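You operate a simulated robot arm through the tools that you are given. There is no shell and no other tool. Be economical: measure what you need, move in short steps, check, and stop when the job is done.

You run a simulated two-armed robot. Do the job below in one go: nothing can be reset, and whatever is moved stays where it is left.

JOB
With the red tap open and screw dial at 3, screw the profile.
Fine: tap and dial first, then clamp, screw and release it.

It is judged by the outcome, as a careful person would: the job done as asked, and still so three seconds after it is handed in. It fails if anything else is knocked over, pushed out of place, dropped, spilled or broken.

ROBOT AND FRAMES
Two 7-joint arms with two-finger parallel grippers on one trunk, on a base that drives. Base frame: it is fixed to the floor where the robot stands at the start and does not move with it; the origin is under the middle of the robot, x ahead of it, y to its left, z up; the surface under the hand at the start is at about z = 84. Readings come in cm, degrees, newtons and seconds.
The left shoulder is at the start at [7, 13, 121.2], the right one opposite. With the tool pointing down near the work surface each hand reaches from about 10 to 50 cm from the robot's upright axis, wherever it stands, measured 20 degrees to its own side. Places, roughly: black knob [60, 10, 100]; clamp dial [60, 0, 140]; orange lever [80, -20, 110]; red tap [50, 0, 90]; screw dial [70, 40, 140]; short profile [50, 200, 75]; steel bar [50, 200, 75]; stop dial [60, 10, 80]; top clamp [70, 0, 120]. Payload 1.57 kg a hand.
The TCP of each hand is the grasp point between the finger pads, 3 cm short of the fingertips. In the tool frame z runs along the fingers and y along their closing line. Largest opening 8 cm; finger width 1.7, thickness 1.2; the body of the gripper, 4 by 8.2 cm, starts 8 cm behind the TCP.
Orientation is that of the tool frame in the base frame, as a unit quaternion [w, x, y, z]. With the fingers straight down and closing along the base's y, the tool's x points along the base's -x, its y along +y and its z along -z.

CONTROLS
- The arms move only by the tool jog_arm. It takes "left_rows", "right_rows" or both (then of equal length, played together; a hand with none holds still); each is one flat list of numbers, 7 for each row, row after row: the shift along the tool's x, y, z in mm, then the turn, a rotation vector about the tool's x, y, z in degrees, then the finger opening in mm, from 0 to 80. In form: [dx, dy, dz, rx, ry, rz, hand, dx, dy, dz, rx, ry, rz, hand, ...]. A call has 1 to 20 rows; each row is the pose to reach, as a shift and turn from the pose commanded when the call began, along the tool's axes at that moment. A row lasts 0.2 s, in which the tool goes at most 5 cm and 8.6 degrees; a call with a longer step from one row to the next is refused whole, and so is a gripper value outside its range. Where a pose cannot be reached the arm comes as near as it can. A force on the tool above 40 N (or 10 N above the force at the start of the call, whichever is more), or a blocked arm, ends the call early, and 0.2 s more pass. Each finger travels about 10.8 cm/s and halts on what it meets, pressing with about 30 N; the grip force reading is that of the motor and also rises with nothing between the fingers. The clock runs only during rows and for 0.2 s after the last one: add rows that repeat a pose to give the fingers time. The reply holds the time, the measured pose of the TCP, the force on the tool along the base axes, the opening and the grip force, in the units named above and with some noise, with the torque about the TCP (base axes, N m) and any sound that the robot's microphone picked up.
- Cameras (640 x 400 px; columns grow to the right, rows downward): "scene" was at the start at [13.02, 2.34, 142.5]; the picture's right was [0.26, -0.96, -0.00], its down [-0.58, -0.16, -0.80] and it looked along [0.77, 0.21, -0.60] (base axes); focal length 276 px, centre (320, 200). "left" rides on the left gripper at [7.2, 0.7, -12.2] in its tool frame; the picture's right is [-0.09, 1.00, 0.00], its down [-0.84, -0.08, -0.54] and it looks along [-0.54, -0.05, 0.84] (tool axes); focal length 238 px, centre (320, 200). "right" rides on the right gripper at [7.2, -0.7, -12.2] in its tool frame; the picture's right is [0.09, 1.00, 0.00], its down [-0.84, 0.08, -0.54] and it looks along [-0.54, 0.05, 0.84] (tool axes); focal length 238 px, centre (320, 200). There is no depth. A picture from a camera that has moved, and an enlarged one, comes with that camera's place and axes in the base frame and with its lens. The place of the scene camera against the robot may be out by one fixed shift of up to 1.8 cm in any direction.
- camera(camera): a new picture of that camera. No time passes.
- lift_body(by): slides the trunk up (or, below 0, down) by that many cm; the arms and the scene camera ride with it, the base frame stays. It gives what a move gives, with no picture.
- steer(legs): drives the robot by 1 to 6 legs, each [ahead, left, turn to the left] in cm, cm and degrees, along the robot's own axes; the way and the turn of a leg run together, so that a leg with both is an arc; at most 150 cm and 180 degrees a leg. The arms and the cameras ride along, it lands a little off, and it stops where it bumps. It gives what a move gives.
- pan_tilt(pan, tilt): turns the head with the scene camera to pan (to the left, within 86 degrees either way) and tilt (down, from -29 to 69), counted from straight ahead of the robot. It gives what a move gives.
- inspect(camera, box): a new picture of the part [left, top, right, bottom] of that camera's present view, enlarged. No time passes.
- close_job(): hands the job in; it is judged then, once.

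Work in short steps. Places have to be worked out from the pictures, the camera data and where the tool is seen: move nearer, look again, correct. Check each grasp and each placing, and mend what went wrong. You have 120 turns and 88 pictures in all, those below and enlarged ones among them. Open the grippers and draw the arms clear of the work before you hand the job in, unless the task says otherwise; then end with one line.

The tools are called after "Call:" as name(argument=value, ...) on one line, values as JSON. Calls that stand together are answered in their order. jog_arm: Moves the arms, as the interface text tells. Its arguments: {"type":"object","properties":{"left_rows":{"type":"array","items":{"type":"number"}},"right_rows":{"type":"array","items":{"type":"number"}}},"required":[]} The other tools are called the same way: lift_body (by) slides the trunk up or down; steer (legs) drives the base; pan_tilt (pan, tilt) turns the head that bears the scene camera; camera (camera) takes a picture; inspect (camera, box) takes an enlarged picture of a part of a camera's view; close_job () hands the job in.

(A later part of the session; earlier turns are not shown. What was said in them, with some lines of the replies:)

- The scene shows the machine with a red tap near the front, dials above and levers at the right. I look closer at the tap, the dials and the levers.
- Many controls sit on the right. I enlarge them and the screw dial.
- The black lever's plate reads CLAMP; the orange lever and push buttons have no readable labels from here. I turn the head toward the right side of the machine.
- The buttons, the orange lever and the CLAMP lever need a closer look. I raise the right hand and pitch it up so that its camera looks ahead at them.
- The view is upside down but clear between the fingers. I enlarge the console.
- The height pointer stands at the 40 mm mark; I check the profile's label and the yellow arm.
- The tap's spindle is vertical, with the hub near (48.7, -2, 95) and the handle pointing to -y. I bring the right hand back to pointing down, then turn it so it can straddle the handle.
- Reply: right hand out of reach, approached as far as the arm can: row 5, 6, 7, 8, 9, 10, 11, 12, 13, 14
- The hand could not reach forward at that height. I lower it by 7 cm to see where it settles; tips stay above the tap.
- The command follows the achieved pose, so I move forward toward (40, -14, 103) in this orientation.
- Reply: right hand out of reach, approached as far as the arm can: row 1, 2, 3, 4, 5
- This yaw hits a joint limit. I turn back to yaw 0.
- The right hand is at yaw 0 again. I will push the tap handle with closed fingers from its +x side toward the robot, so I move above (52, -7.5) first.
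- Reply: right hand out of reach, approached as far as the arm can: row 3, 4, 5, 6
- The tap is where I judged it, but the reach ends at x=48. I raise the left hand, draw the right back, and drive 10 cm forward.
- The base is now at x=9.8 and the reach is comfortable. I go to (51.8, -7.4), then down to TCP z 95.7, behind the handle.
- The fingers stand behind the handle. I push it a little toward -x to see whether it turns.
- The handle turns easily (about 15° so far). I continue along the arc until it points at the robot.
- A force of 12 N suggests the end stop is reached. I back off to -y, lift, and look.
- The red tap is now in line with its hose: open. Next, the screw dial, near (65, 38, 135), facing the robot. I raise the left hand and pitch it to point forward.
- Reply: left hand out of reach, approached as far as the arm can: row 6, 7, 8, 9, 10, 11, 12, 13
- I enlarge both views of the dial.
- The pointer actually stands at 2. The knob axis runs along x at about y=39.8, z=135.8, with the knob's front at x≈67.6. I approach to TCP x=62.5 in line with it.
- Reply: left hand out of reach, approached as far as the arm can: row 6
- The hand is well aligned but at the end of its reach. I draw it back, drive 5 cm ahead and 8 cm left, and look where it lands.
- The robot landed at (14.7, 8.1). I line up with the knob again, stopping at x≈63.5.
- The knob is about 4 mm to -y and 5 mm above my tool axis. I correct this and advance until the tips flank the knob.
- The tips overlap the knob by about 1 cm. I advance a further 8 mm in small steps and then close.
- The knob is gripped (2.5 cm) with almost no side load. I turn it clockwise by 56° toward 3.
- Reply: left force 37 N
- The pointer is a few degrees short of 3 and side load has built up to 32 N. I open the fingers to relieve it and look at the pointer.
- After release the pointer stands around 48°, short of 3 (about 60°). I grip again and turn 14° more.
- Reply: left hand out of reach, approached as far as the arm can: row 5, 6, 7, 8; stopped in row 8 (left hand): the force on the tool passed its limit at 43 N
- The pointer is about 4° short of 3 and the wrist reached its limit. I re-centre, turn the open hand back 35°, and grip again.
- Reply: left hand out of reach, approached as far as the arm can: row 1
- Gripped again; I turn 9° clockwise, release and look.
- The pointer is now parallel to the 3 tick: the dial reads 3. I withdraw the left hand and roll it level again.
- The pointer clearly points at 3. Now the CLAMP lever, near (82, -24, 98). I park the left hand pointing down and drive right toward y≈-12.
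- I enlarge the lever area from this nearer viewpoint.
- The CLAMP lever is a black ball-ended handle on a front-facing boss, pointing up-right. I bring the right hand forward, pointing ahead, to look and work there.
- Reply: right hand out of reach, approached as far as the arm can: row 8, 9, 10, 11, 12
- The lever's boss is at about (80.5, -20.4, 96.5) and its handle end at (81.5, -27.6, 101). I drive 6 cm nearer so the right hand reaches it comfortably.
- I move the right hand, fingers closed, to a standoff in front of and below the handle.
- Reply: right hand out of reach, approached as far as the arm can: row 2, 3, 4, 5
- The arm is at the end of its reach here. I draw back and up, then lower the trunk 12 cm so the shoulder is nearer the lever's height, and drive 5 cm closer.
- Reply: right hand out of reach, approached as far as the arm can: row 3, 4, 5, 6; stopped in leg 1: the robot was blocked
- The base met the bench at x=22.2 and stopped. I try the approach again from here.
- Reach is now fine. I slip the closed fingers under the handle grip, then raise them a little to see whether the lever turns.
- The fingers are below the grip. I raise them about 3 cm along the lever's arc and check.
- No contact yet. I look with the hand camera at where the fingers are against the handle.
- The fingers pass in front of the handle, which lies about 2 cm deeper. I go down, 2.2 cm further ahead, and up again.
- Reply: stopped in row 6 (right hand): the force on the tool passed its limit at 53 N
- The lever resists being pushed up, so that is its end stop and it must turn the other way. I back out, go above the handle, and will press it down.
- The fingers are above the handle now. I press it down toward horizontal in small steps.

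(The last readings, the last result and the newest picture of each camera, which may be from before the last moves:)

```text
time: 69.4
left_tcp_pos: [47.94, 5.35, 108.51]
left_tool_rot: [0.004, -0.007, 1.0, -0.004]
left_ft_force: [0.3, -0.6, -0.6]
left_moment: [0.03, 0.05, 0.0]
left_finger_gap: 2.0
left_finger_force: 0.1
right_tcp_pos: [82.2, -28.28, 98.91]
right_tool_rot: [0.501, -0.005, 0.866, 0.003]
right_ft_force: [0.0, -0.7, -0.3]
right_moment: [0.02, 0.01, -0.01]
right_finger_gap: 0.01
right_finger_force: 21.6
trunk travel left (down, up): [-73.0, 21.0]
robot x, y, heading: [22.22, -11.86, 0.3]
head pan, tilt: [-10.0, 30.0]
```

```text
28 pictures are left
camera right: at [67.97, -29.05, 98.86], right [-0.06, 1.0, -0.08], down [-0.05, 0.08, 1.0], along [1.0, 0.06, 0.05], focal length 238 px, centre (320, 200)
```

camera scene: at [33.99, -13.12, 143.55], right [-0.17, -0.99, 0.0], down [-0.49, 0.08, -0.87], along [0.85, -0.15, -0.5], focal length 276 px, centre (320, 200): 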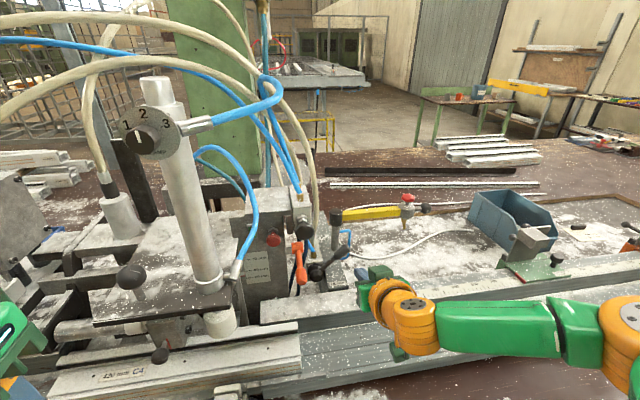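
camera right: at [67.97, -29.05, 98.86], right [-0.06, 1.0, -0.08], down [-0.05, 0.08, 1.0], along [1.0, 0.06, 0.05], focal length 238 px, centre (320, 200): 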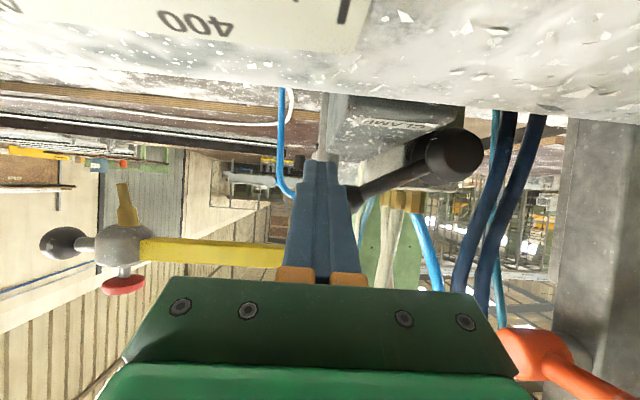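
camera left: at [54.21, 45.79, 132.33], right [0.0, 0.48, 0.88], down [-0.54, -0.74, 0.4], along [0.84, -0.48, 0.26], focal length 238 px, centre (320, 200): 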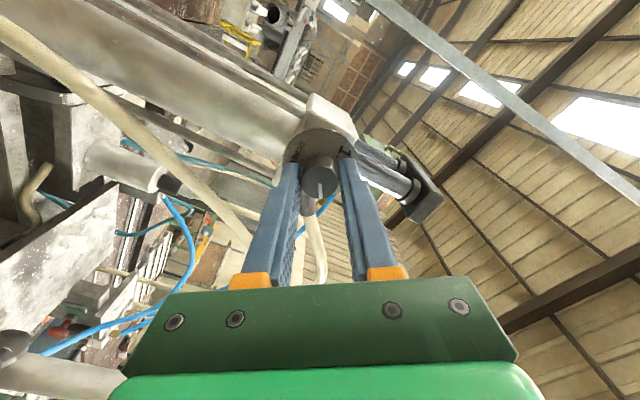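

The fingers again passed in front; the handle leans back to x≈85. I repeat from above, about 3 cm deeper.

Call:
jog_arm(right_rows=[15, 0, -26, 0, 0, 0, 0, -15, 12, -42, 0, 0, 0, 0, -41, 23, -58, 0, 0, 0, 0, -56, 23, -33, 0, 0, 0, 0, -70, 23, -8, 0, 0, 0, 0, -60, 23, -2, 0, 0, 0, 0, -50, 23, 4, 0, 0, 0, 0, -41, 17, 9, 0, 0, 0, 0, -32, 11, 14, 0, 0, 0, 0, -23, 7, 19, 0, 0, 0, 0, -15, 3, 24, 0, 0, 0, 0, -15, 3, 24, 0, 0, 0, 0])

Call:
camera(camera="right")

```text
time: 71.5
left_tcp_pos: [46.93, 5.78, 108.67]
left_tool_rot: [0.01, -0.008, 1.0, -0.006]
left_ft_force: [0.6, 0.2, 0.1]
left_moment: [0.01, 0.05, -0.01]
left_finger_gap: 2.01
left_finger_force: 0.0
right_tcp_pos: [84.44, -26.44, 102.78]
right_tool_rot: [0.519, -0.011, 0.855, 0.007]
right_ft_force: [0.1, 6.1, 27.5]
right_moment: [-0.22, -0.21, 0.11]
right_finger_gap: 0.0
right_finger_force: 21.2
trunk travel left (down, up): [-73.0, 21.0]
robot x, y, heading: [21.95, -11.59, 0.4]
head pan, tilt: [-10.0, 30.0]
stopped in row 10 (right hand): the force on the tool passed its limit at 46 N (the readings are from after the stop); the commanded pose is now the measured one
```

```text
27 pictures are left
camera right: at [70.26, -27.34, 101.98], right [-0.07, 0.99, -0.08], down [-0.1, 0.07, 0.99], along [0.99, 0.07, 0.09], focal length 238 px, centre (320, 200)
```

right: 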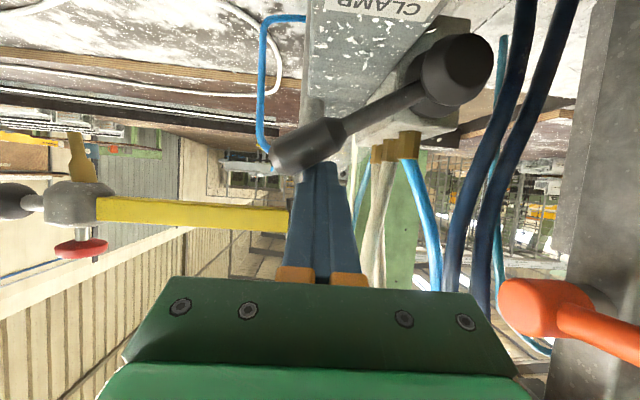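

Pressing down met 46 N, at a quick pace. I press again slowly in 1.5 mm steps, in case a stiff detent simply needs a steady force.

Call:
jog_arm(right_rows=[1.3, 0, 0.7, 0, 0, 0, 0, 2.6, 0, 1.4, 0, 0, 0, 0, 3.9, 0, 2.1, 0, 0, 0, 0, 5.2, -1, 2.8, 0, 0, 0, 0, 6.5, -2, 3.5, 0, 0, 0, 0, 7.8, -3, 4.2, 0, 0, 0, 0, 9.1, -4, 4.9, 0, 0, 0, 0, 10.4, -5, 5.6, 0, 0, 0, 0])

```text
time: 72.2
left_tcp_pos: [46.96, 5.9, 108.59]
left_tool_rot: [0.01, -0.008, 1.0, -0.007]
left_ft_force: [-0.2, 0.0, -0.5]
left_moment: [0.02, 0.04, 0.0]
left_finger_gap: 1.99
left_finger_force: 0.1
right_tcp_pos: [84.49, -26.27, 102.52]
right_tool_rot: [0.522, -0.01, 0.853, 0.005]
right_ft_force: [-0.2, 5.7, 27.2]
right_moment: [-0.18, -0.23, 0.08]
right_finger_gap: 0.0
right_finger_force: 21.2
trunk travel left (down, up): [-73.0, 21.0]
robot x, y, heading: [21.74, -11.81, 0.4]
head pan, tilt: [-10.0, 30.0]
stopped in row 3 (right hand): the force on the tool passed its limit at 41 N (the readings are from after the stop); the commanded pose is now the measured one
```

Down is solid, so this is the lower stop and the lever should go up; my quick push may have just hit a stiff start. I return below the handle and push up slowly.

Call:
jog_arm(right_rows=[-13, 0, -7, 0, 0, 0, 0, 4, -4, -40, 0, 0, 0, 0, 21, -7, -74, 0, 0, 0, 0, 43, -14, -64, 0, 0, 0, 0, 65, -20, -52, 0, 0, 0, 0, 87, -22, -40, 0, 0, 0, 0, 71, -22, -10, 0, 0, 0, 0, 55, -22, 17, 0, 0, 0, 0, 46, -22, 12, 0, 0, 0, 0, 37, -22, 8, 0, 0, 0, 0, 34, -21, 6.5, 0, 0, 0, 0, 31, -19, 5, 0, 0, 0, 0, 28, -17, 3.5, 0, 0, 0, 0, 25, -15, 2, 0, 0, 0, 0, 22, -13, 0.5, 0, 0, 0, 0, 19, -11, -1, 0, 0, 0, 0])

Call:
camera(camera="right")

```text
time: 73.0
left_tcp_pos: [47.53, 5.69, 108.37]
left_tool_rot: [0.007, -0.008, 1.0, -0.005]
left_ft_force: [-0.5, -0.4, -0.1]
left_moment: [-0.02, -0.01, -0.01]
left_finger_gap: 2.02
left_finger_force: 0.0
right_tcp_pos: [78.06, -27.66, 104.01]
right_tool_rot: [0.525, -0.009, 0.851, 0.007]
right_ft_force: [1.5, 0.2, 3.0]
right_moment: [0.0, 0.18, 0.01]
right_finger_gap: 0.0
right_finger_force: 21.3
trunk travel left (down, up): [-73.0, 21.0]
robot x, y, heading: [21.93, -11.81, 0.6]
head pan, tilt: [-10.0, 30.0]
stopped in row 4 (right hand): the force on the tool passed its limit at 53 N (the readings are from after the stop); the commanded pose is now the measured one
```

```text
26 pictures are left
camera right: at [63.86, -28.41, 103.01], right [-0.06, 0.99, -0.08], down [-0.11, 0.07, 0.99], along [0.99, 0.07, 0.11], focal length 238 px, centre (320, 200)
```

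right: 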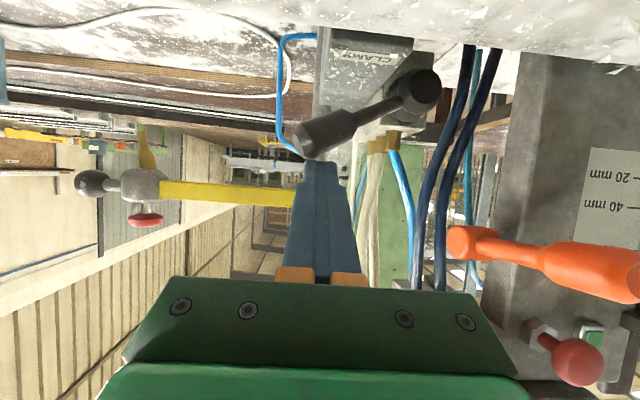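

The stop came while backing off: the tip probably caught the handle. I check the lever from the scene camera.

Call:
inspect(camera="scene", box=[270, 170, 390, 250])

```text
5.00 times, centred on (330, 210) of scene
camera zoom: at [35.72, -13.15, 131.49], right [-0.17, -0.99, 0.0], down [-0.49, 0.08, -0.87], along [0.85, -0.14, -0.5], focal length 1382 px, centre (270, 150)
```

zoom: 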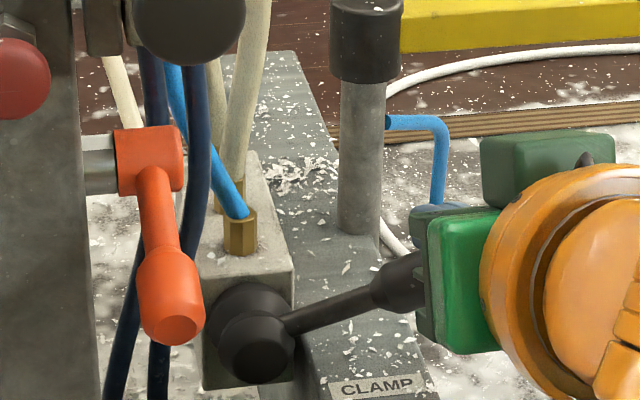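

The lever has come about 2 cm toward the robot and a little down: it swings toward the robot. I'll grasp it instead: back off, roll the hand so the fingers lie above and below the handle.

Call:
jog_arm(right_rows=[-10, 0, -5, 0, 0, 0, 0, -18, 0, -25, 0, 0, 0, 0, -18, 0, -60, 0, 0, 8, 20, -18, 0, -60, 0, 0, 16, 40, -18, 0, -60, 0, 0, 24, 60, -18, 0, -60, 0, 0, 32, 60, -18, 0, -60, 0, 0, 40, 60, -18, 0, -60, 0, 0, 48, 60, -18, 0, -60, 0, 0, 56, 60, -18, 0, -60, 0, 0, 62, 60, -18, 0, -60, 0, 0, 62, 60])

Call:
camera(camera="right")

```text
time: 75.4
left_tcp_pos: [47.3, 5.49, 108.53]
left_tool_rot: [0.007, -0.007, 1.0, -0.005]
left_ft_force: [-0.4, 0.7, -0.5]
left_moment: [0.01, 0.0, 0.0]
left_finger_gap: 2.0
left_finger_force: 0.0
right_tcp_pos: [73.24, -27.64, 108.09]
right_tool_rot: [0.446, 0.433, 0.733, 0.277]
right_ft_force: [0.0, 0.5, -0.4]
right_moment: [-0.02, 0.0, 0.0]
right_finger_gap: 6.02
right_finger_force: 0.0
trunk travel left (down, up): [-73.0, 21.0]
robot x, y, heading: [22.03, -11.67, 0.2]
head pan, tilt: [-10.0, 30.0]
```

```text
24 pictures are left
camera right: at [60.39, -21.83, 110.24], right [0.36, 0.55, 0.75], down [-0.26, -0.71, 0.65], along [0.89, -0.44, -0.11], focal length 238 px, centre (320, 200)
```

right: 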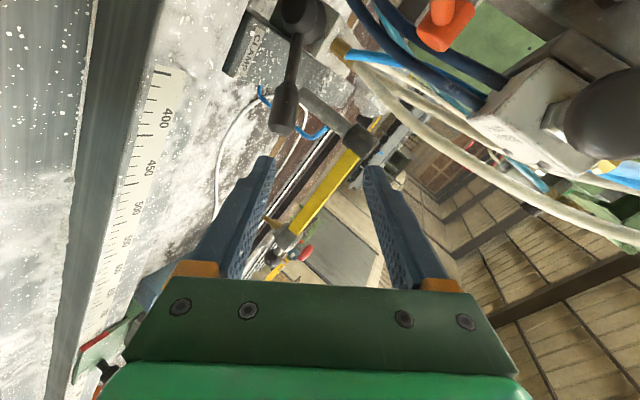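

The fingers now straddle the handle's direction well. The grip is near (80.2, -26.9, 100.2). I line up, stop 4.5 cm short, and look.

Call:
jog_arm(right_rows=[8, -11, 0, 0, 0, 0, 60, 16, -22, 0, 0, 0, 0, 60, 23, -32, 15, 0, 0, 0, 60, 23, -32, 35, 0, 0, 0, 60, 23, -32, 53, 0, 0, 0, 60, 23, -32, 53, 0, 0, 0, 60])

Call:
camera(camera="right")

```text
time: 76.8
left_tcp_pos: [47.31, 5.63, 108.56]
left_tool_rot: [0.008, -0.006, 1.0, -0.005]
left_ft_force: [-0.8, 0.3, 0.4]
left_moment: [-0.01, 0.04, -0.02]
left_finger_gap: 1.98
left_finger_force: 0.1
right_tcp_pos: [76.32, -27.18, 102.4]
right_tool_rot: [0.448, 0.43, 0.734, 0.276]
right_ft_force: [-0.2, -0.4, -0.2]
right_moment: [0.02, 0.0, 0.0]
right_finger_gap: 6.01
right_finger_force: 0.0
trunk travel left (down, up): [-73.0, 21.0]
robot x, y, heading: [21.51, -11.86, 0.1]
head pan, tilt: [-10.0, 30.0]
```

```text
23 pictures are left
camera right: at [63.39, -21.26, 104.39], right [0.36, 0.56, 0.75], down [-0.26, -0.71, 0.65], along [0.89, -0.43, -0.11], focal length 238 px, centre (320, 200)
```

right: 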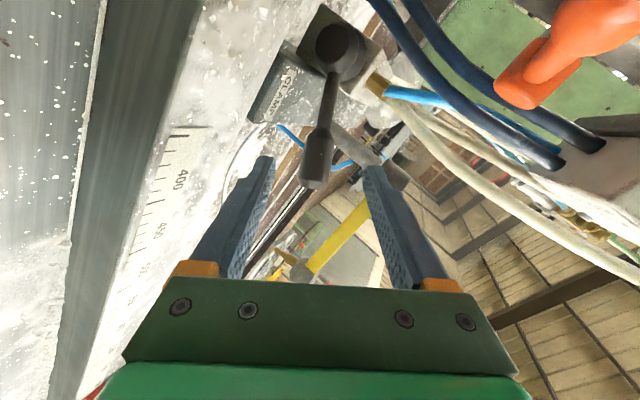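

The handle lies right between the fingers. I advance 38 mm and close.

Call:
jog_arm(right_rows=[0, -1, 13, 0, 0, 0, 60, 0, -1, 26, 0, 0, 0, 60, 0, -1, 38, 0, 0, 0, 60, 0, -1, 38, 0, 0, 0, 60, 0, -1, 38, 0, 0, 0, 40, 0, -1, 38, 0, 0, 0, 20, 0, -1, 38, 0, 0, 0, 15, 0, -1, 38, 0, 0, 0, 15])

Call:
camera(camera="right")

```text
time: 78.6
left_tcp_pos: [47.41, 5.31, 108.5]
left_tool_rot: [0.007, -0.007, 1.0, -0.004]
left_ft_force: [0.0, 0.3, 0.3]
left_moment: [0.0, 0.0, 0.04]
left_finger_gap: 2.02
left_finger_force: 0.1
right_tcp_pos: [79.75, -27.5, 100.6]
right_tool_rot: [0.445, 0.432, 0.734, 0.276]
right_ft_force: [-6.5, -3.1, -15.7]
right_moment: [0.86, -0.02, 0.27]
right_finger_gap: 2.45
right_finger_force: 36.3
trunk travel left (down, up): [-73.0, 21.0]
robot x, y, heading: [21.97, -11.75, 0.3]
head pan, tilt: [-10.0, 30.0]
```

```text
22 pictures are left
camera right: at [66.92, -21.52, 102.61], right [0.37, 0.55, 0.75], down [-0.26, -0.71, 0.65], along [0.89, -0.44, -0.12], focal length 238 px, centre (320, 200)
```

right: 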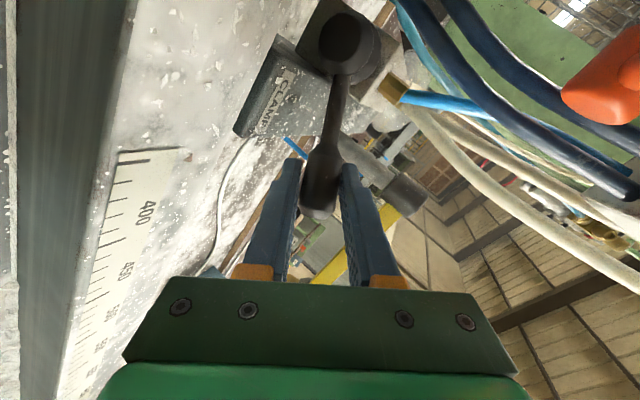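

The handle is firmly gripped. I pull gently toward the robot (-x) in 3 mm steps and watch the force.

Call:
jog_arm(right_rows=[0.7, -1.2, -2.7, 0, 0, 0, 15, 1.4, -2.3, -5.4, 0, 0, 0, 15, 2.1, -3.5, -8, 0, 0, 0, 15, 2.7, -4.7, -10.7, 0, 0, 0, 15, 3.4, -5.8, -13.4, 0, 0, 0, 15, 3.4, -5.8, -13.4, 0, 0, 0, 15])

```text
time: 80.1
left_tcp_pos: [47.89, 5.63, 108.33]
left_tool_rot: [0.004, -0.009, 1.0, -0.005]
left_ft_force: [0.4, -0.5, -0.1]
left_moment: [0.0, 0.01, -0.02]
left_finger_gap: 1.98
left_finger_force: 0.0
right_tcp_pos: [79.03, -26.91, 100.6]
right_tool_rot: [0.449, 0.429, 0.733, 0.278]
right_ft_force: [15.7, 3.9, -0.1]
right_moment: [0.75, -0.56, 0.04]
right_finger_gap: 2.42
right_finger_force: 36.0
trunk travel left (down, up): [-73.0, 21.0]
robot x, y, heading: [21.87, -11.85, 0.7]
head pan, tilt: [-10.0, 30.0]
stopped in row 6 (right hand): the force on the tool passed its limit at 41 N (the readings are from after the stop); the commanded pose is now the measured one
```

Only compliance there. I test the tangent upward direction (rotation about the boss axis) the same way.

Call:
jog_arm(right_rows=[0.3, 2.8, -1.1, 0, 0, 0, 15, 0.6, 5.5, -2.3, 0, 0, 0, 15, 0.9, 8.3, -3.4, 0, 0, 0, 15, 1.2, 11, -4.5, 0, 0, 0, 15, 1.5, 13.8, -5.6, 0, 0, 0, 15, 1.8, 16.5, -6.7, 0, 0, 0, 15, 1.8, 16.5, -6.7, 0, 0, 0, 15])

Call:
inspect(camera="scene", box=[270, 170, 390, 250])

```text
time: 81.1
left_tcp_pos: [48.25, 5.39, 108.33]
left_tool_rot: [0.003, -0.008, 1.0, -0.004]
left_ft_force: [-0.3, 0.1, -0.2]
left_moment: [0.0, -0.01, 0.05]
left_finger_gap: 2.02
left_finger_force: 0.0
right_tcp_pos: [78.96, -26.77, 100.78]
right_tool_rot: [0.44, 0.436, 0.737, 0.271]
right_ft_force: [12.7, -4.8, -13.2]
right_moment: [0.54, -0.22, -0.36]
right_finger_gap: 2.45
right_finger_force: 35.9
trunk travel left (down, up): [-73.0, 21.0]
robot x, y, heading: [22.14, -11.71, 0.3]
head pan, tilt: [-10.0, 30.0]
stopped in row 4 (right hand): the force on the tool passed its limit at 43 N (the readings are from after the stop); the commanded pose is now the measured one
```

```text
5.00 times, centred on (330, 210) of scene
camera zoom: at [36.56, -13.47, 131.42], right [-0.17, -0.99, 0.0], down [-0.5, 0.09, -0.86], along [0.85, -0.14, -0.51], focal length 1382 px, centre (270, 150)
```

zoom: 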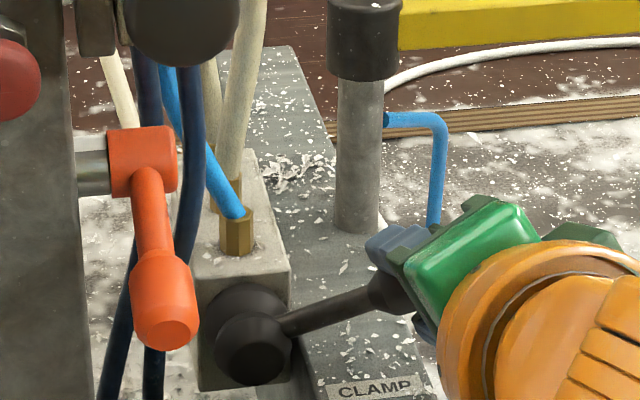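

The lever has evidently already been swung from leaning back (x≈85) to leaning forward (x≈80), its other stop. I release it and see whether the clamp has responded.

Call:
jog_arm(right_rows=[0, 0, 0, 0, 0, 0, 40, 0, 0, 0, 0, 0, 0, 60, 0, 0, 0, 0, 0, 0, 60, 0, 0, -30, 0, 0, 0, 60, 0, 0, -60, 0, 0, 0, 60, 0, 0, -60, 0, 0, 0, 60])

Call:
camera(camera="scene")

Call:
inspect(camera="scene", box=[60, 210, 400, 390])

```text
time: 82.5
left_tcp_pos: [47.5, 5.6, 108.52]
left_tool_rot: [0.007, -0.007, 1.0, -0.005]
left_ft_force: [0.0, 0.0, -0.3]
left_moment: [-0.01, 0.0, -0.01]
left_finger_gap: 2.0
left_finger_force: 0.1
right_tcp_pos: [72.82, -26.78, 103.91]
right_tool_rot: [0.444, 0.433, 0.735, 0.274]
right_ft_force: [0.5, -0.6, -0.1]
right_moment: [0.0, 0.0, 0.01]
right_finger_gap: 5.98
right_finger_force: 0.1
trunk travel left (down, up): [-73.0, 21.0]
robot x, y, heading: [22.03, -11.65, 0.5]
head pan, tilt: [-10.0, 30.0]
```

```text
20 pictures are left
camera scene: at [35.55, -13.21, 131.53], right [-0.17, -0.99, 0.0], down [-0.49, 0.08, -0.87], along [0.85, -0.15, -0.5], focal length 276 px, centre (320, 200)
```

scene: 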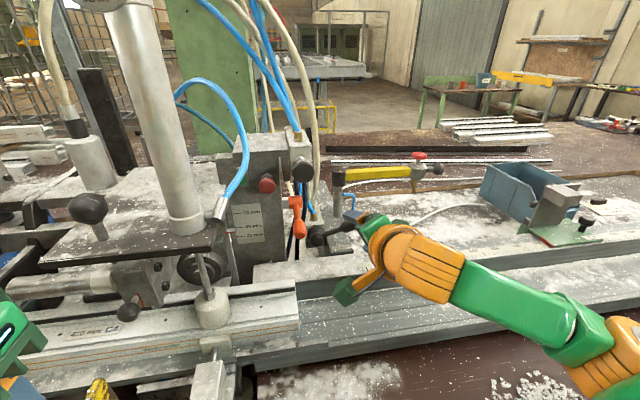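

```text
1.88 times, centred on (230, 300) of scene
camera zoom: at [35.55, -13.21, 131.53], right [-0.17, -0.99, 0.0], down [-0.49, 0.08, -0.87], along [0.85, -0.15, -0.5], focal length 520 px, centre (489, 12)
```

zoom: 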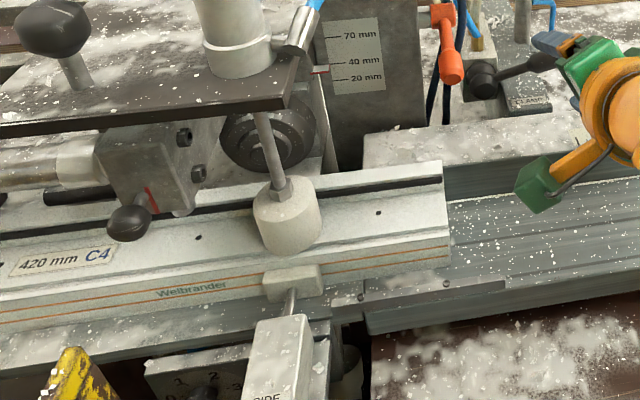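

The top clamp is down on the profile and the SIDE clamp presses on it: clamped. Now I need the screw control; I enlarge the buttons and the black mushroom.

Call:
inspect(camera="scene", box=[225, 115, 345, 205])

Call:
camera(camera="right")

```text
4.44 times, centred on (285, 160) of scene
camera zoom: at [35.55, -13.21, 131.53], right [-0.17, -0.99, 0.0], down [-0.49, 0.08, -0.87], along [0.85, -0.15, -0.5], focal length 1229 px, centre (476, 378)
```

zoom: 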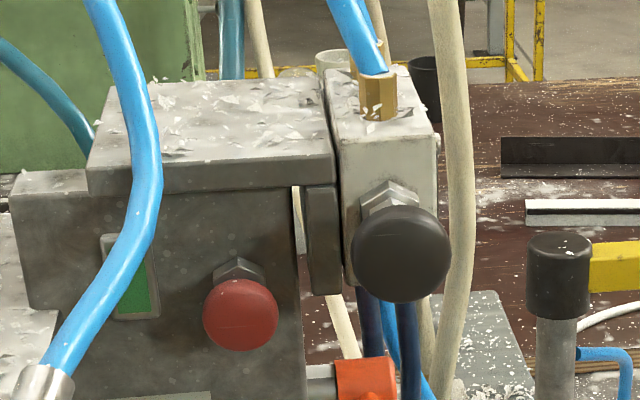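

```text
17 pictures are left
camera right: at [59.9, -20.99, 105.99], right [0.37, 0.56, 0.75], down [-0.26, -0.71, 0.66], along [0.89, -0.43, -0.12], focal length 238 px, centre (320, 200)
```

right: 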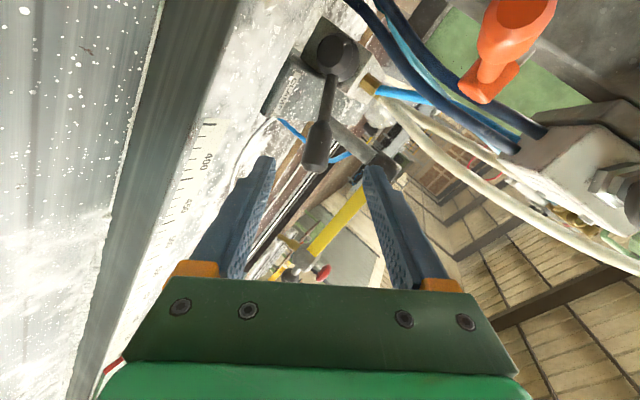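

The black mushroom sits on the pneumatic valve block (red is a stop, green a lamp), so it is the screw push valve; its face is near (72.5, -17.7, 115). I back off, unroll the hand and close the fingers.

Call:
jog_arm(right_rows=[-2, 12, -30, 0, 0, 0, 60, -4, 25, -60, 0, 0, -8, 40, -6, 38, -90, 0, 0, -16, 20, -7, 50, -120, 0, 0, -24, 0, -8, 62, -150, 0, 0, -32, 0, -8, 62, -150, 0, 0, -40, 0, -8, 62, -150, 0, 0, -48, 0, -8, 62, -150, 0, 0, -56, 0, -8, 62, -150, 0, 0, -62, 0, -8, 62, -150, 0, 0, -62, 0])

Call:
camera(camera="right")

```text
time: 84.7
left_tcp_pos: [47.39, 5.57, 108.55]
left_tool_rot: [0.008, -0.007, 1.0, -0.005]
left_ft_force: [0.1, -0.1, 0.7]
left_moment: [0.0, -0.02, -0.01]
left_finger_gap: 1.99
left_finger_force: 0.1
right_tcp_pos: [62.1, -24.49, 116.13]
right_tool_rot: [0.522, -0.009, 0.853, 0.006]
right_ft_force: [-0.2, 0.0, -1.0]
right_moment: [-0.04, -0.01, 0.0]
right_finger_gap: 0.0
right_finger_force: 21.1
trunk travel left (down, up): [-73.0, 21.0]
robot x, y, heading: [22.07, -11.61, 0.3]
head pan, tilt: [-10.0, 30.0]
```

```text
16 pictures are left
camera right: at [47.86, -25.47, 115.3], right [-0.06, 0.99, -0.08], down [-0.1, 0.07, 0.99], along [0.99, 0.07, 0.1], focal length 238 px, centre (320, 200)
```

right: 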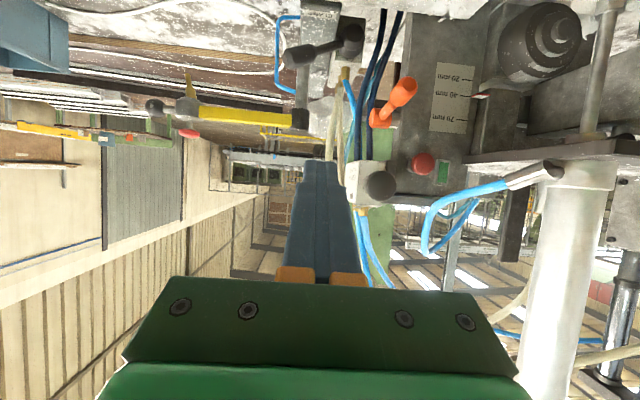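

The mushroom's face is about (74, -17, 115.8). I line the fingertip up with its centre, 3 cm in front.

Call:
jog_arm(right_rows=[-8, 25, 0, 0, 0, 0, 0, -16, 50, 0, 0, 0, 0, 0, -24, 75, 10, 0, 0, 0, 0, -31, 75, 30, 0, 0, 0, 0, -38, 75, 50, 0, 0, 0, 0, -38, 75, 50, 0, 0, 0, 0])

Call:
camera(camera="right")

```text
time: 86.1
left_tcp_pos: [47.28, 5.52, 108.51]
left_tool_rot: [0.008, -0.007, 1.0, -0.005]
left_ft_force: [0.6, 0.0, -0.1]
left_moment: [-0.01, 0.0, 0.03]
left_finger_gap: 2.01
left_finger_force: 0.1
right_tcp_pos: [67.91, -17.1, 117.28]
right_tool_rot: [0.523, -0.009, 0.853, 0.006]
right_ft_force: [-0.1, 0.2, 0.9]
right_moment: [0.01, 0.0, 0.0]
right_finger_gap: 0.0
right_finger_force: 21.3
trunk travel left (down, up): [-73.0, 21.0]
robot x, y, heading: [21.79, -11.66, 0.6]
head pan, tilt: [-10.0, 30.0]
```

```text
15 pictures are left
camera right: at [53.67, -17.92, 116.39], right [-0.06, 0.99, -0.08], down [-0.11, 0.07, 0.99], along [0.99, 0.07, 0.1], focal length 238 px, centre (320, 200)
```

right: 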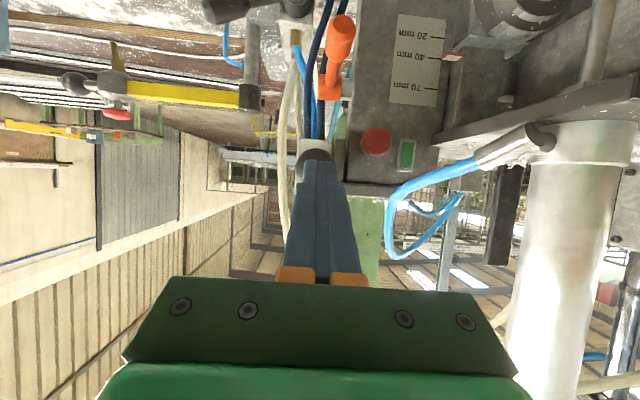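

The tip covers the mushroom. I press forward in 4 mm steps until it gives, watching the force.

Call:
jog_arm(right_rows=[-2.3, -3, 4.5, 0, 0, 0, 0, -4.6, -3, 8.9, 0, 0, 0, 0, -6.8, -3, 13.4, 0, 0, 0, 0, -9.1, -3, 17.8, 0, 0, 0, 0, -10.9, -3, 21.4, 0, 0, 0, 0, -12.7, -3, 25, 0, 0, 0, 0, -14.1, -3, 27.6, 0, 0, 0, 0, -15.5, -3, 30.3, 0, 0, 0, 0, -16.8, -3, 33, 0, 0, 0, 0, -18.2, -3, 35.6, 0, 0, 0, 0, -19.6, -3, 38.3, 0, 0, 0, 0, -21, -3, 41, 0, 0, 0, 0])

Call:
camera(camera="scene")

```text
time: 88.7
left_tcp_pos: [46.07, 5.54, 109.05]
left_tool_rot: [0.014, -0.007, 1.0, -0.004]
left_ft_force: [-1.1, 0.2, -0.8]
left_moment: [0.03, 0.05, 0.01]
left_finger_gap: 1.99
left_finger_force: 0.1
right_tcp_pos: [71.15, -17.3, 118.12]
right_tool_rot: [0.53, -0.009, 0.848, 0.007]
right_ft_force: [-26.4, -1.2, 4.2]
right_moment: [0.0, 0.07, -0.01]
right_finger_gap: 0.0
right_finger_force: 21.2
trunk travel left (down, up): [-73.0, 21.0]
robot x, y, heading: [21.85, -11.64, 0.3]
head pan, tilt: [-10.0, 30.0]
heard: click
```

```text
14 pictures are left
camera scene: at [33.76, -13.3, 131.74], right [-0.17, -0.99, 0.0], down [-0.48, 0.08, -0.87], along [0.86, -0.15, -0.49], focal length 276 px, centre (320, 200)
```

scene: 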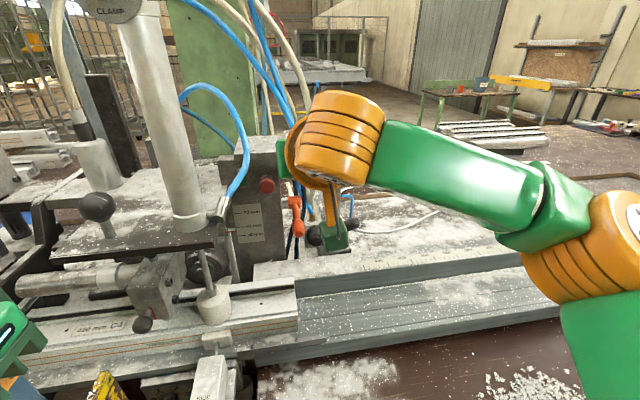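

A click, and the screw unit over the profile has moved. I hold the button 4 s and watch.

Call:
inspect(camera="scene", box=[0, 200, 340, 390])

Call:
jog_arm(right_rows=[0, 0, 0, 0, 0, 0, 0, 0, 0, 0, 0, 0, 0, 0, 0, 0, 0, 0, 0, 0, 0, 0, 0, 0, 0, 0, 0, 0, 0, 0, 0, 0, 0, 0, 0, 0, 0, 0, 0, 0, 0, 0, 0, 0, 0, 0, 0, 0, 0, 0, 0, 0, 0, 0, 0, 0, 0, 0, 0, 0, 0, 0, 0, 0, 0, 0, 0, 0, 0, 0, 0, 0, 0, 0, 0, 0, 0, 0, 0, 0, 0, 0, 0, 0, 0, 0, 0, 0, 0, 0, 0, 0, 0, 0, 0, 0, 0, 0, 0, 0, 0, 0, 0, 0, 0, 0, 0, 0, 0, 0, 0, 0, 0, 0, 0, 0, 0, 0, 0, 0, 0, 0, 0, 0, 0, 0, 0, 0, 0, 0, 0, 0, 0, 0, 0, 0, 0, 0, 0, 0])

Call:
inspect(camera="scene", box=[0, 200, 340, 390])

```text
1.88 times, centred on (170, 295) of scene
camera zoom: at [33.76, -13.3, 131.74], right [-0.17, -0.99, 0.0], down [-0.48, 0.08, -0.87], along [0.86, -0.15, -0.49], focal length 520 px, centre (602, 21)
```

zoom: 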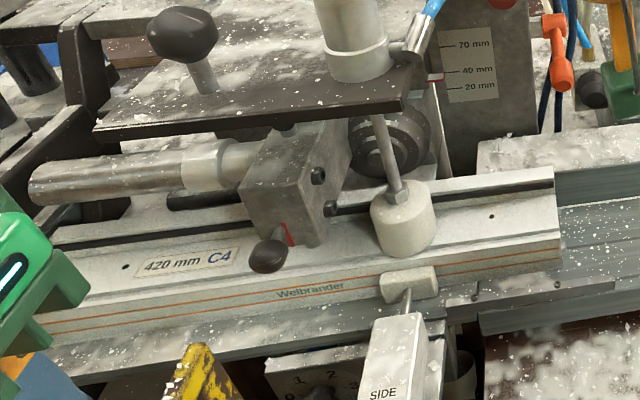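

```text
time: 92.9
left_tcp_pos: [45.9, 5.36, 108.83]
left_tool_rot: [0.015, -0.007, 1.0, -0.005]
left_ft_force: [0.4, -0.2, 0.9]
left_moment: [-0.03, -0.01, 0.01]
left_finger_gap: 2.0
left_finger_force: 0.0
right_tcp_pos: [71.06, -17.21, 118.02]
right_tool_rot: [0.529, -0.008, 0.848, 0.006]
right_ft_force: [-20.6, -2.6, 17.1]
right_moment: [0.0, -0.37, -0.05]
right_finger_gap: 0.0
right_finger_force: 21.3
trunk travel left (down, up): [-73.0, 21.0]
robot x, y, heading: [22.11, -11.79, 0.2]
head pan, tilt: [-10.0, 30.0]
```

```text
1.88 times, centred on (170, 295) of scene
camera zoom: at [33.7, -13.3, 131.72], right [-0.17, -0.99, 0.0], down [-0.48, 0.08, -0.87], along [0.86, -0.14, -0.49], focal length 520 px, centre (602, 21)
```

zoom: 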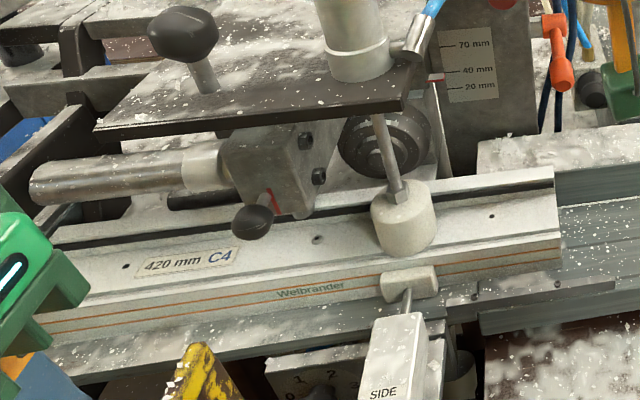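

The head came down, drove a screw in the middle hole and retracted. Now I back off the button and go to the CLAMP lever, in front of its handle.

Call:
jog_arm(right_rows=[11, 0, -34, 0, 0, 0, 0, 22, 0, -67, 0, 0, 0, 0, 22, -35, -67, 0, 0, 0, 0, 22, -70, -67, 0, 0, 0, 0, 22, -102, -67, 0, 0, 0, 0, 60, -102, -45, 0, 0, 0, 0, 98, -102, -20, 0, 0, 0, 0, 134, -102, 10, 0, 0, 0, 0, 133, -102, 45, 0, 0, 0, 0, 132, -102, 75, 0, 0, 0, 0, 132, -102, 75, 0, 0, 0, 0])

Call:
camera(camera="right")

```text
time: 95.3
left_tcp_pos: [47.38, 5.55, 108.5]
left_tool_rot: [0.008, -0.007, 1.0, -0.005]
left_ft_force: [-0.8, -0.4, -0.6]
left_moment: [0.02, 0.02, 0.0]
left_finger_gap: 1.99
left_finger_force: 0.0
right_tcp_pos: [73.67, -27.46, 102.03]
right_tool_rot: [0.523, -0.009, 0.852, 0.006]
right_ft_force: [-0.1, -1.0, -0.6]
right_moment: [0.02, 0.02, 0.01]
right_finger_gap: 0.0
right_finger_force: 21.4
trunk travel left (down, up): [-73.0, 21.0]
robot x, y, heading: [22.27, -12.12, 0.6]
head pan, tilt: [-10.0, 30.0]
```

```text
11 pictures are left
camera right: at [59.36, -28.31, 101.22], right [-0.06, 0.99, -0.08], down [-0.11, 0.07, 0.99], along [0.99, 0.07, 0.1], focal length 238 px, centre (320, 200)
```

right: 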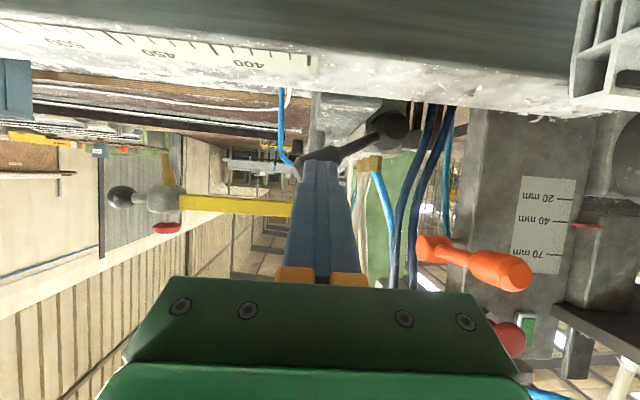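

The tip faces the handle. I push the lever back (+x) in 4 mm steps until it swings over.

Call:
jog_arm(right_rows=[-7.2, 0, 5.3, 0, 0, 0, 0, -10.8, 0, 12.4, 0, 0, 0, 0, -12.7, 0, 16, 0, 0, 0, 0, -14.5, 0, 19.6, 0, 0, 0, 0, -16.3, 0, 23.1, 0, 0, 0, 0, -18.1, 0, 26.7, 0, 0, 0, 0, -19.9, 0, 30.2, 0, 0, 0, 0, -21.7, 0, 33.8, 0, 0, 0, 0, -23.5, 0, 37.4, 0, 0, 0, 0, -25.3, 0, 40.9, 0, 0, 0, 0, -27.1, 0, 44.5, 0, 0, 0, 0, -29, 0, 48, 0, 0, 0, 0, -30.8, 0, 51.6, 0, 0, 0, 0, -32.6, 0, 55.2, 0, 0, 0, 0, -34.4, 0, 58.7, 0, 0, 0, 0, -36.2, 0, 62.3, 0, 0, 0, 0])

Call:
camera(camera="scene")

```text
time: 98.7
left_tcp_pos: [47.39, 5.59, 108.47]
left_tool_rot: [0.007, -0.007, 1.0, -0.005]
left_ft_force: [-0.5, 0.7, -0.2]
left_moment: [-0.03, 0.01, 0.03]
left_finger_gap: 2.0
left_finger_force: 0.0
right_tcp_pos: [80.78, -27.43, 102.52]
right_tool_rot: [0.522, -0.009, 0.853, 0.007]
right_ft_force: [-0.3, 0.5, -0.3]
right_moment: [0.04, 0.0, 0.03]
right_finger_gap: 0.0
right_finger_force: 21.7
trunk travel left (down, up): [-73.0, 21.0]
robot x, y, heading: [21.89, -11.62, 0.3]
head pan, tilt: [-10.0, 30.0]
```

```text
10 pictures are left
camera scene: at [35.54, -13.22, 131.53], right [-0.17, -0.99, 0.0], down [-0.49, 0.08, -0.87], along [0.85, -0.15, -0.5], focal length 276 px, centre (320, 200)
```

scene: 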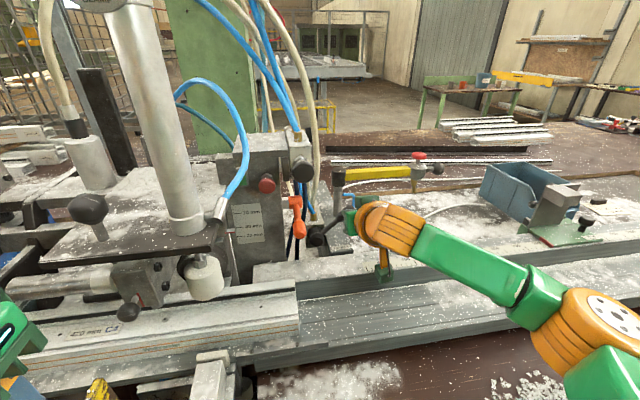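

The top clamp has risen. I draw the right hand straight back and check both clamps, the lever and the screw.

Call:
jog_arm(right_rows=[7, 0, -14, 0, 0, 0, 0, 18, 0, -36, 0, 0, 0, 0, 30, 0, -70, 0, 0, 0, 0, 25, 0, -110, 0, 0, 0, 0, 15, 0, -150, 0, 0, 0, 0, 5, 0, -190, 0, 0, 0, 0, 5, 0, -190, 0, 0, 0, 0])

Call:
inspect(camera="scene", box=[40, 210, 380, 400])

```text
time: 100.3
left_tcp_pos: [47.41, 5.53, 108.47]
left_tool_rot: [0.007, -0.007, 1.0, -0.006]
left_ft_force: [0.6, -0.1, -0.1]
left_moment: [-0.03, 0.03, 0.01]
left_finger_gap: 2.0
left_finger_force: 0.1
right_tcp_pos: [63.57, -27.73, 110.81]
right_tool_rot: [0.522, -0.008, 0.853, 0.007]
right_ft_force: [0.1, -0.2, 0.7]
right_moment: [0.02, -0.01, 0.0]
right_finger_gap: 0.01
right_finger_force: 21.1
trunk travel left (down, up): [-73.0, 21.0]
robot x, y, heading: [22.29, -11.88, 0.4]
head pan, tilt: [-10.0, 30.0]
```

```text
1.88 times, centred on (210, 305) of scene
camera zoom: at [35.56, -13.24, 131.52], right [-0.17, -0.99, 0.0], down [-0.49, 0.08, -0.87], along [0.85, -0.15, -0.5], focal length 520 px, centre (527, 2)
```

zoom: 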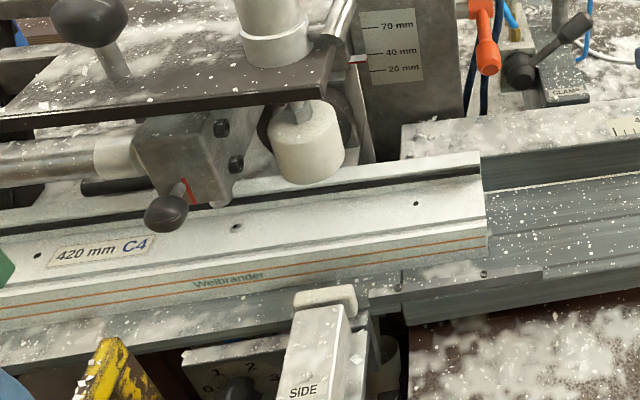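

Both clamps are released and the lever is back. I check the screw, then draw both arms back and open the grippers.

Call:
inspect(camera="scene", box=[120, 300, 220, 360])

Call:
steer(legs=[[-18, 0, 0]])

Call:
jog_arm(left_rows=[20, 0, 0, 0, 0, 0, 40, 40, 0, 0, 0, 0, 0, 60, 40, 0, 0, 0, 0, 0, 80, 40, 0, 0, 0, 0, 0, 80], right_rows=[0, 0, -30, 0, 0, 0, 30, 0, 0, -60, 0, 0, 0, 60, 0, 0, -60, 0, 0, 0, 80, 0, 0, -60, 0, 0, 0, 80])

Call:
pan_tilt(pan=25, tilt=25)

Call:
camera(camera="scene")

```text
6.40 times, centred on (170, 330) of scene
camera zoom: at [35.56, -13.24, 131.52], right [-0.17, -0.99, 0.0], down [-0.49, 0.08, -0.87], along [0.85, -0.15, -0.5], focal length 1769 px, centre (1280, -632)
```

zoom: 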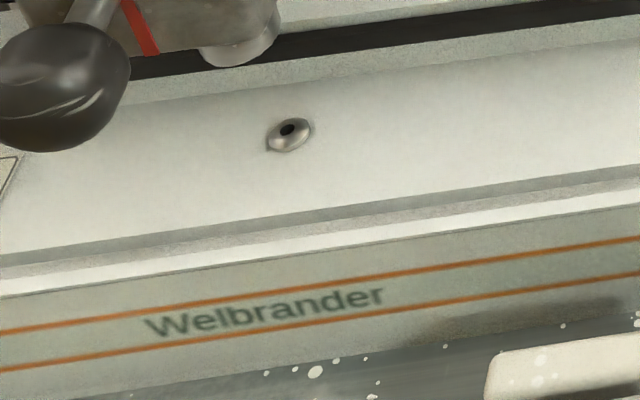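

```text
time: 101.8
left_tcp_pos: [29.9, 5.36, 108.49]
left_tool_rot: [0.006, -0.005, 1.0, -0.005]
left_ft_force: [-0.6, 0.5, 0.1]
left_moment: [-0.03, 0.01, -0.01]
left_finger_gap: 1.98
left_finger_force: 0.0
right_tcp_pos: [45.96, -27.93, 110.78]
right_tool_rot: [0.522, -0.006, 0.853, 0.005]
right_ft_force: [0.5, -0.4, 0.1]
right_moment: [0.01, -0.01, 0.04]
right_finger_gap: 0.0
right_finger_force: 21.2
trunk travel left (down, up): [-73.0, 21.0]
robot x, y, heading: [4.06, -11.72, 0.1]
head pan, tilt: [-10.0, 30.0]
```

```text
time: 102.8
left_tcp_pos: [25.69, 5.31, 108.62]
left_tool_rot: [0.008, -0.005, 1.0, -0.005]
left_ft_force: [-0.4, 0.1, 0.2]
left_moment: [0.01, -0.02, 0.0]
left_finger_gap: 8.02
left_finger_force: 0.0
right_tcp_pos: [40.16, -28.13, 113.67]
right_tool_rot: [0.522, -0.005, 0.853, 0.004]
right_ft_force: [0.5, -0.2, 0.1]
right_moment: [-0.02, 0.01, 0.01]
right_finger_gap: 8.03
right_finger_force: 0.1
trunk travel left (down, up): [-73.0, 21.0]
robot x, y, heading: [4.03, -11.43, 0.3]
head pan, tilt: [-10.0, 30.0]
```

```text
time: 103.8
left_tcp_pos: [25.84, 5.39, 108.64]
left_tool_rot: [0.008, -0.005, 1.0, -0.004]
left_ft_force: [0.9, -0.1, 0.5]
left_moment: [0.01, -0.03, -0.03]
left_finger_gap: 8.01
left_finger_force: 0.0
right_tcp_pos: [40.16, -28.0, 113.68]
right_tool_rot: [0.522, -0.006, 0.853, 0.005]
right_ft_force: [-1.3, 0.4, -1.0]
right_moment: [0.02, -0.04, 0.0]
right_finger_gap: 8.02
right_finger_force: 0.1
trunk travel left (down, up): [-73.0, 21.0]
robot x, y, heading: [4.25, -11.94, 0.0]
head pan, tilt: [25.0, 25.0]
```

```text
7 pictures are left
camera scene: at [17.21, -7.9, 132.33], right [0.42, -0.91, 0.0], down [-0.38, -0.18, -0.91], along [0.82, 0.38, -0.42], focal length 276 px, centre (320, 200)
```

scene: 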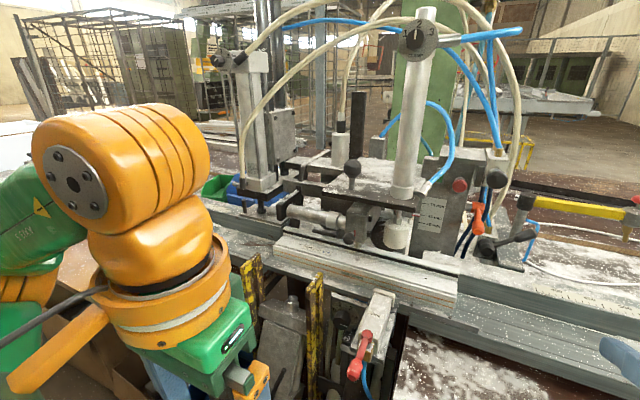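

A screw sits in the middle hole, the tap is open, the clamps are released and the arms are clear. I hand the job in.

Call:
close_job()

```text
The job is handed in.
```

The profile is screwed. I opened the red tap and set the screw dial to 3, then clamped the profile, drove one screw into its middle hole and released both clamps. The black push button that starts the screw cycle had no label I could read, so I chose it by its air hoses. Both arms are clear with the grippers open.
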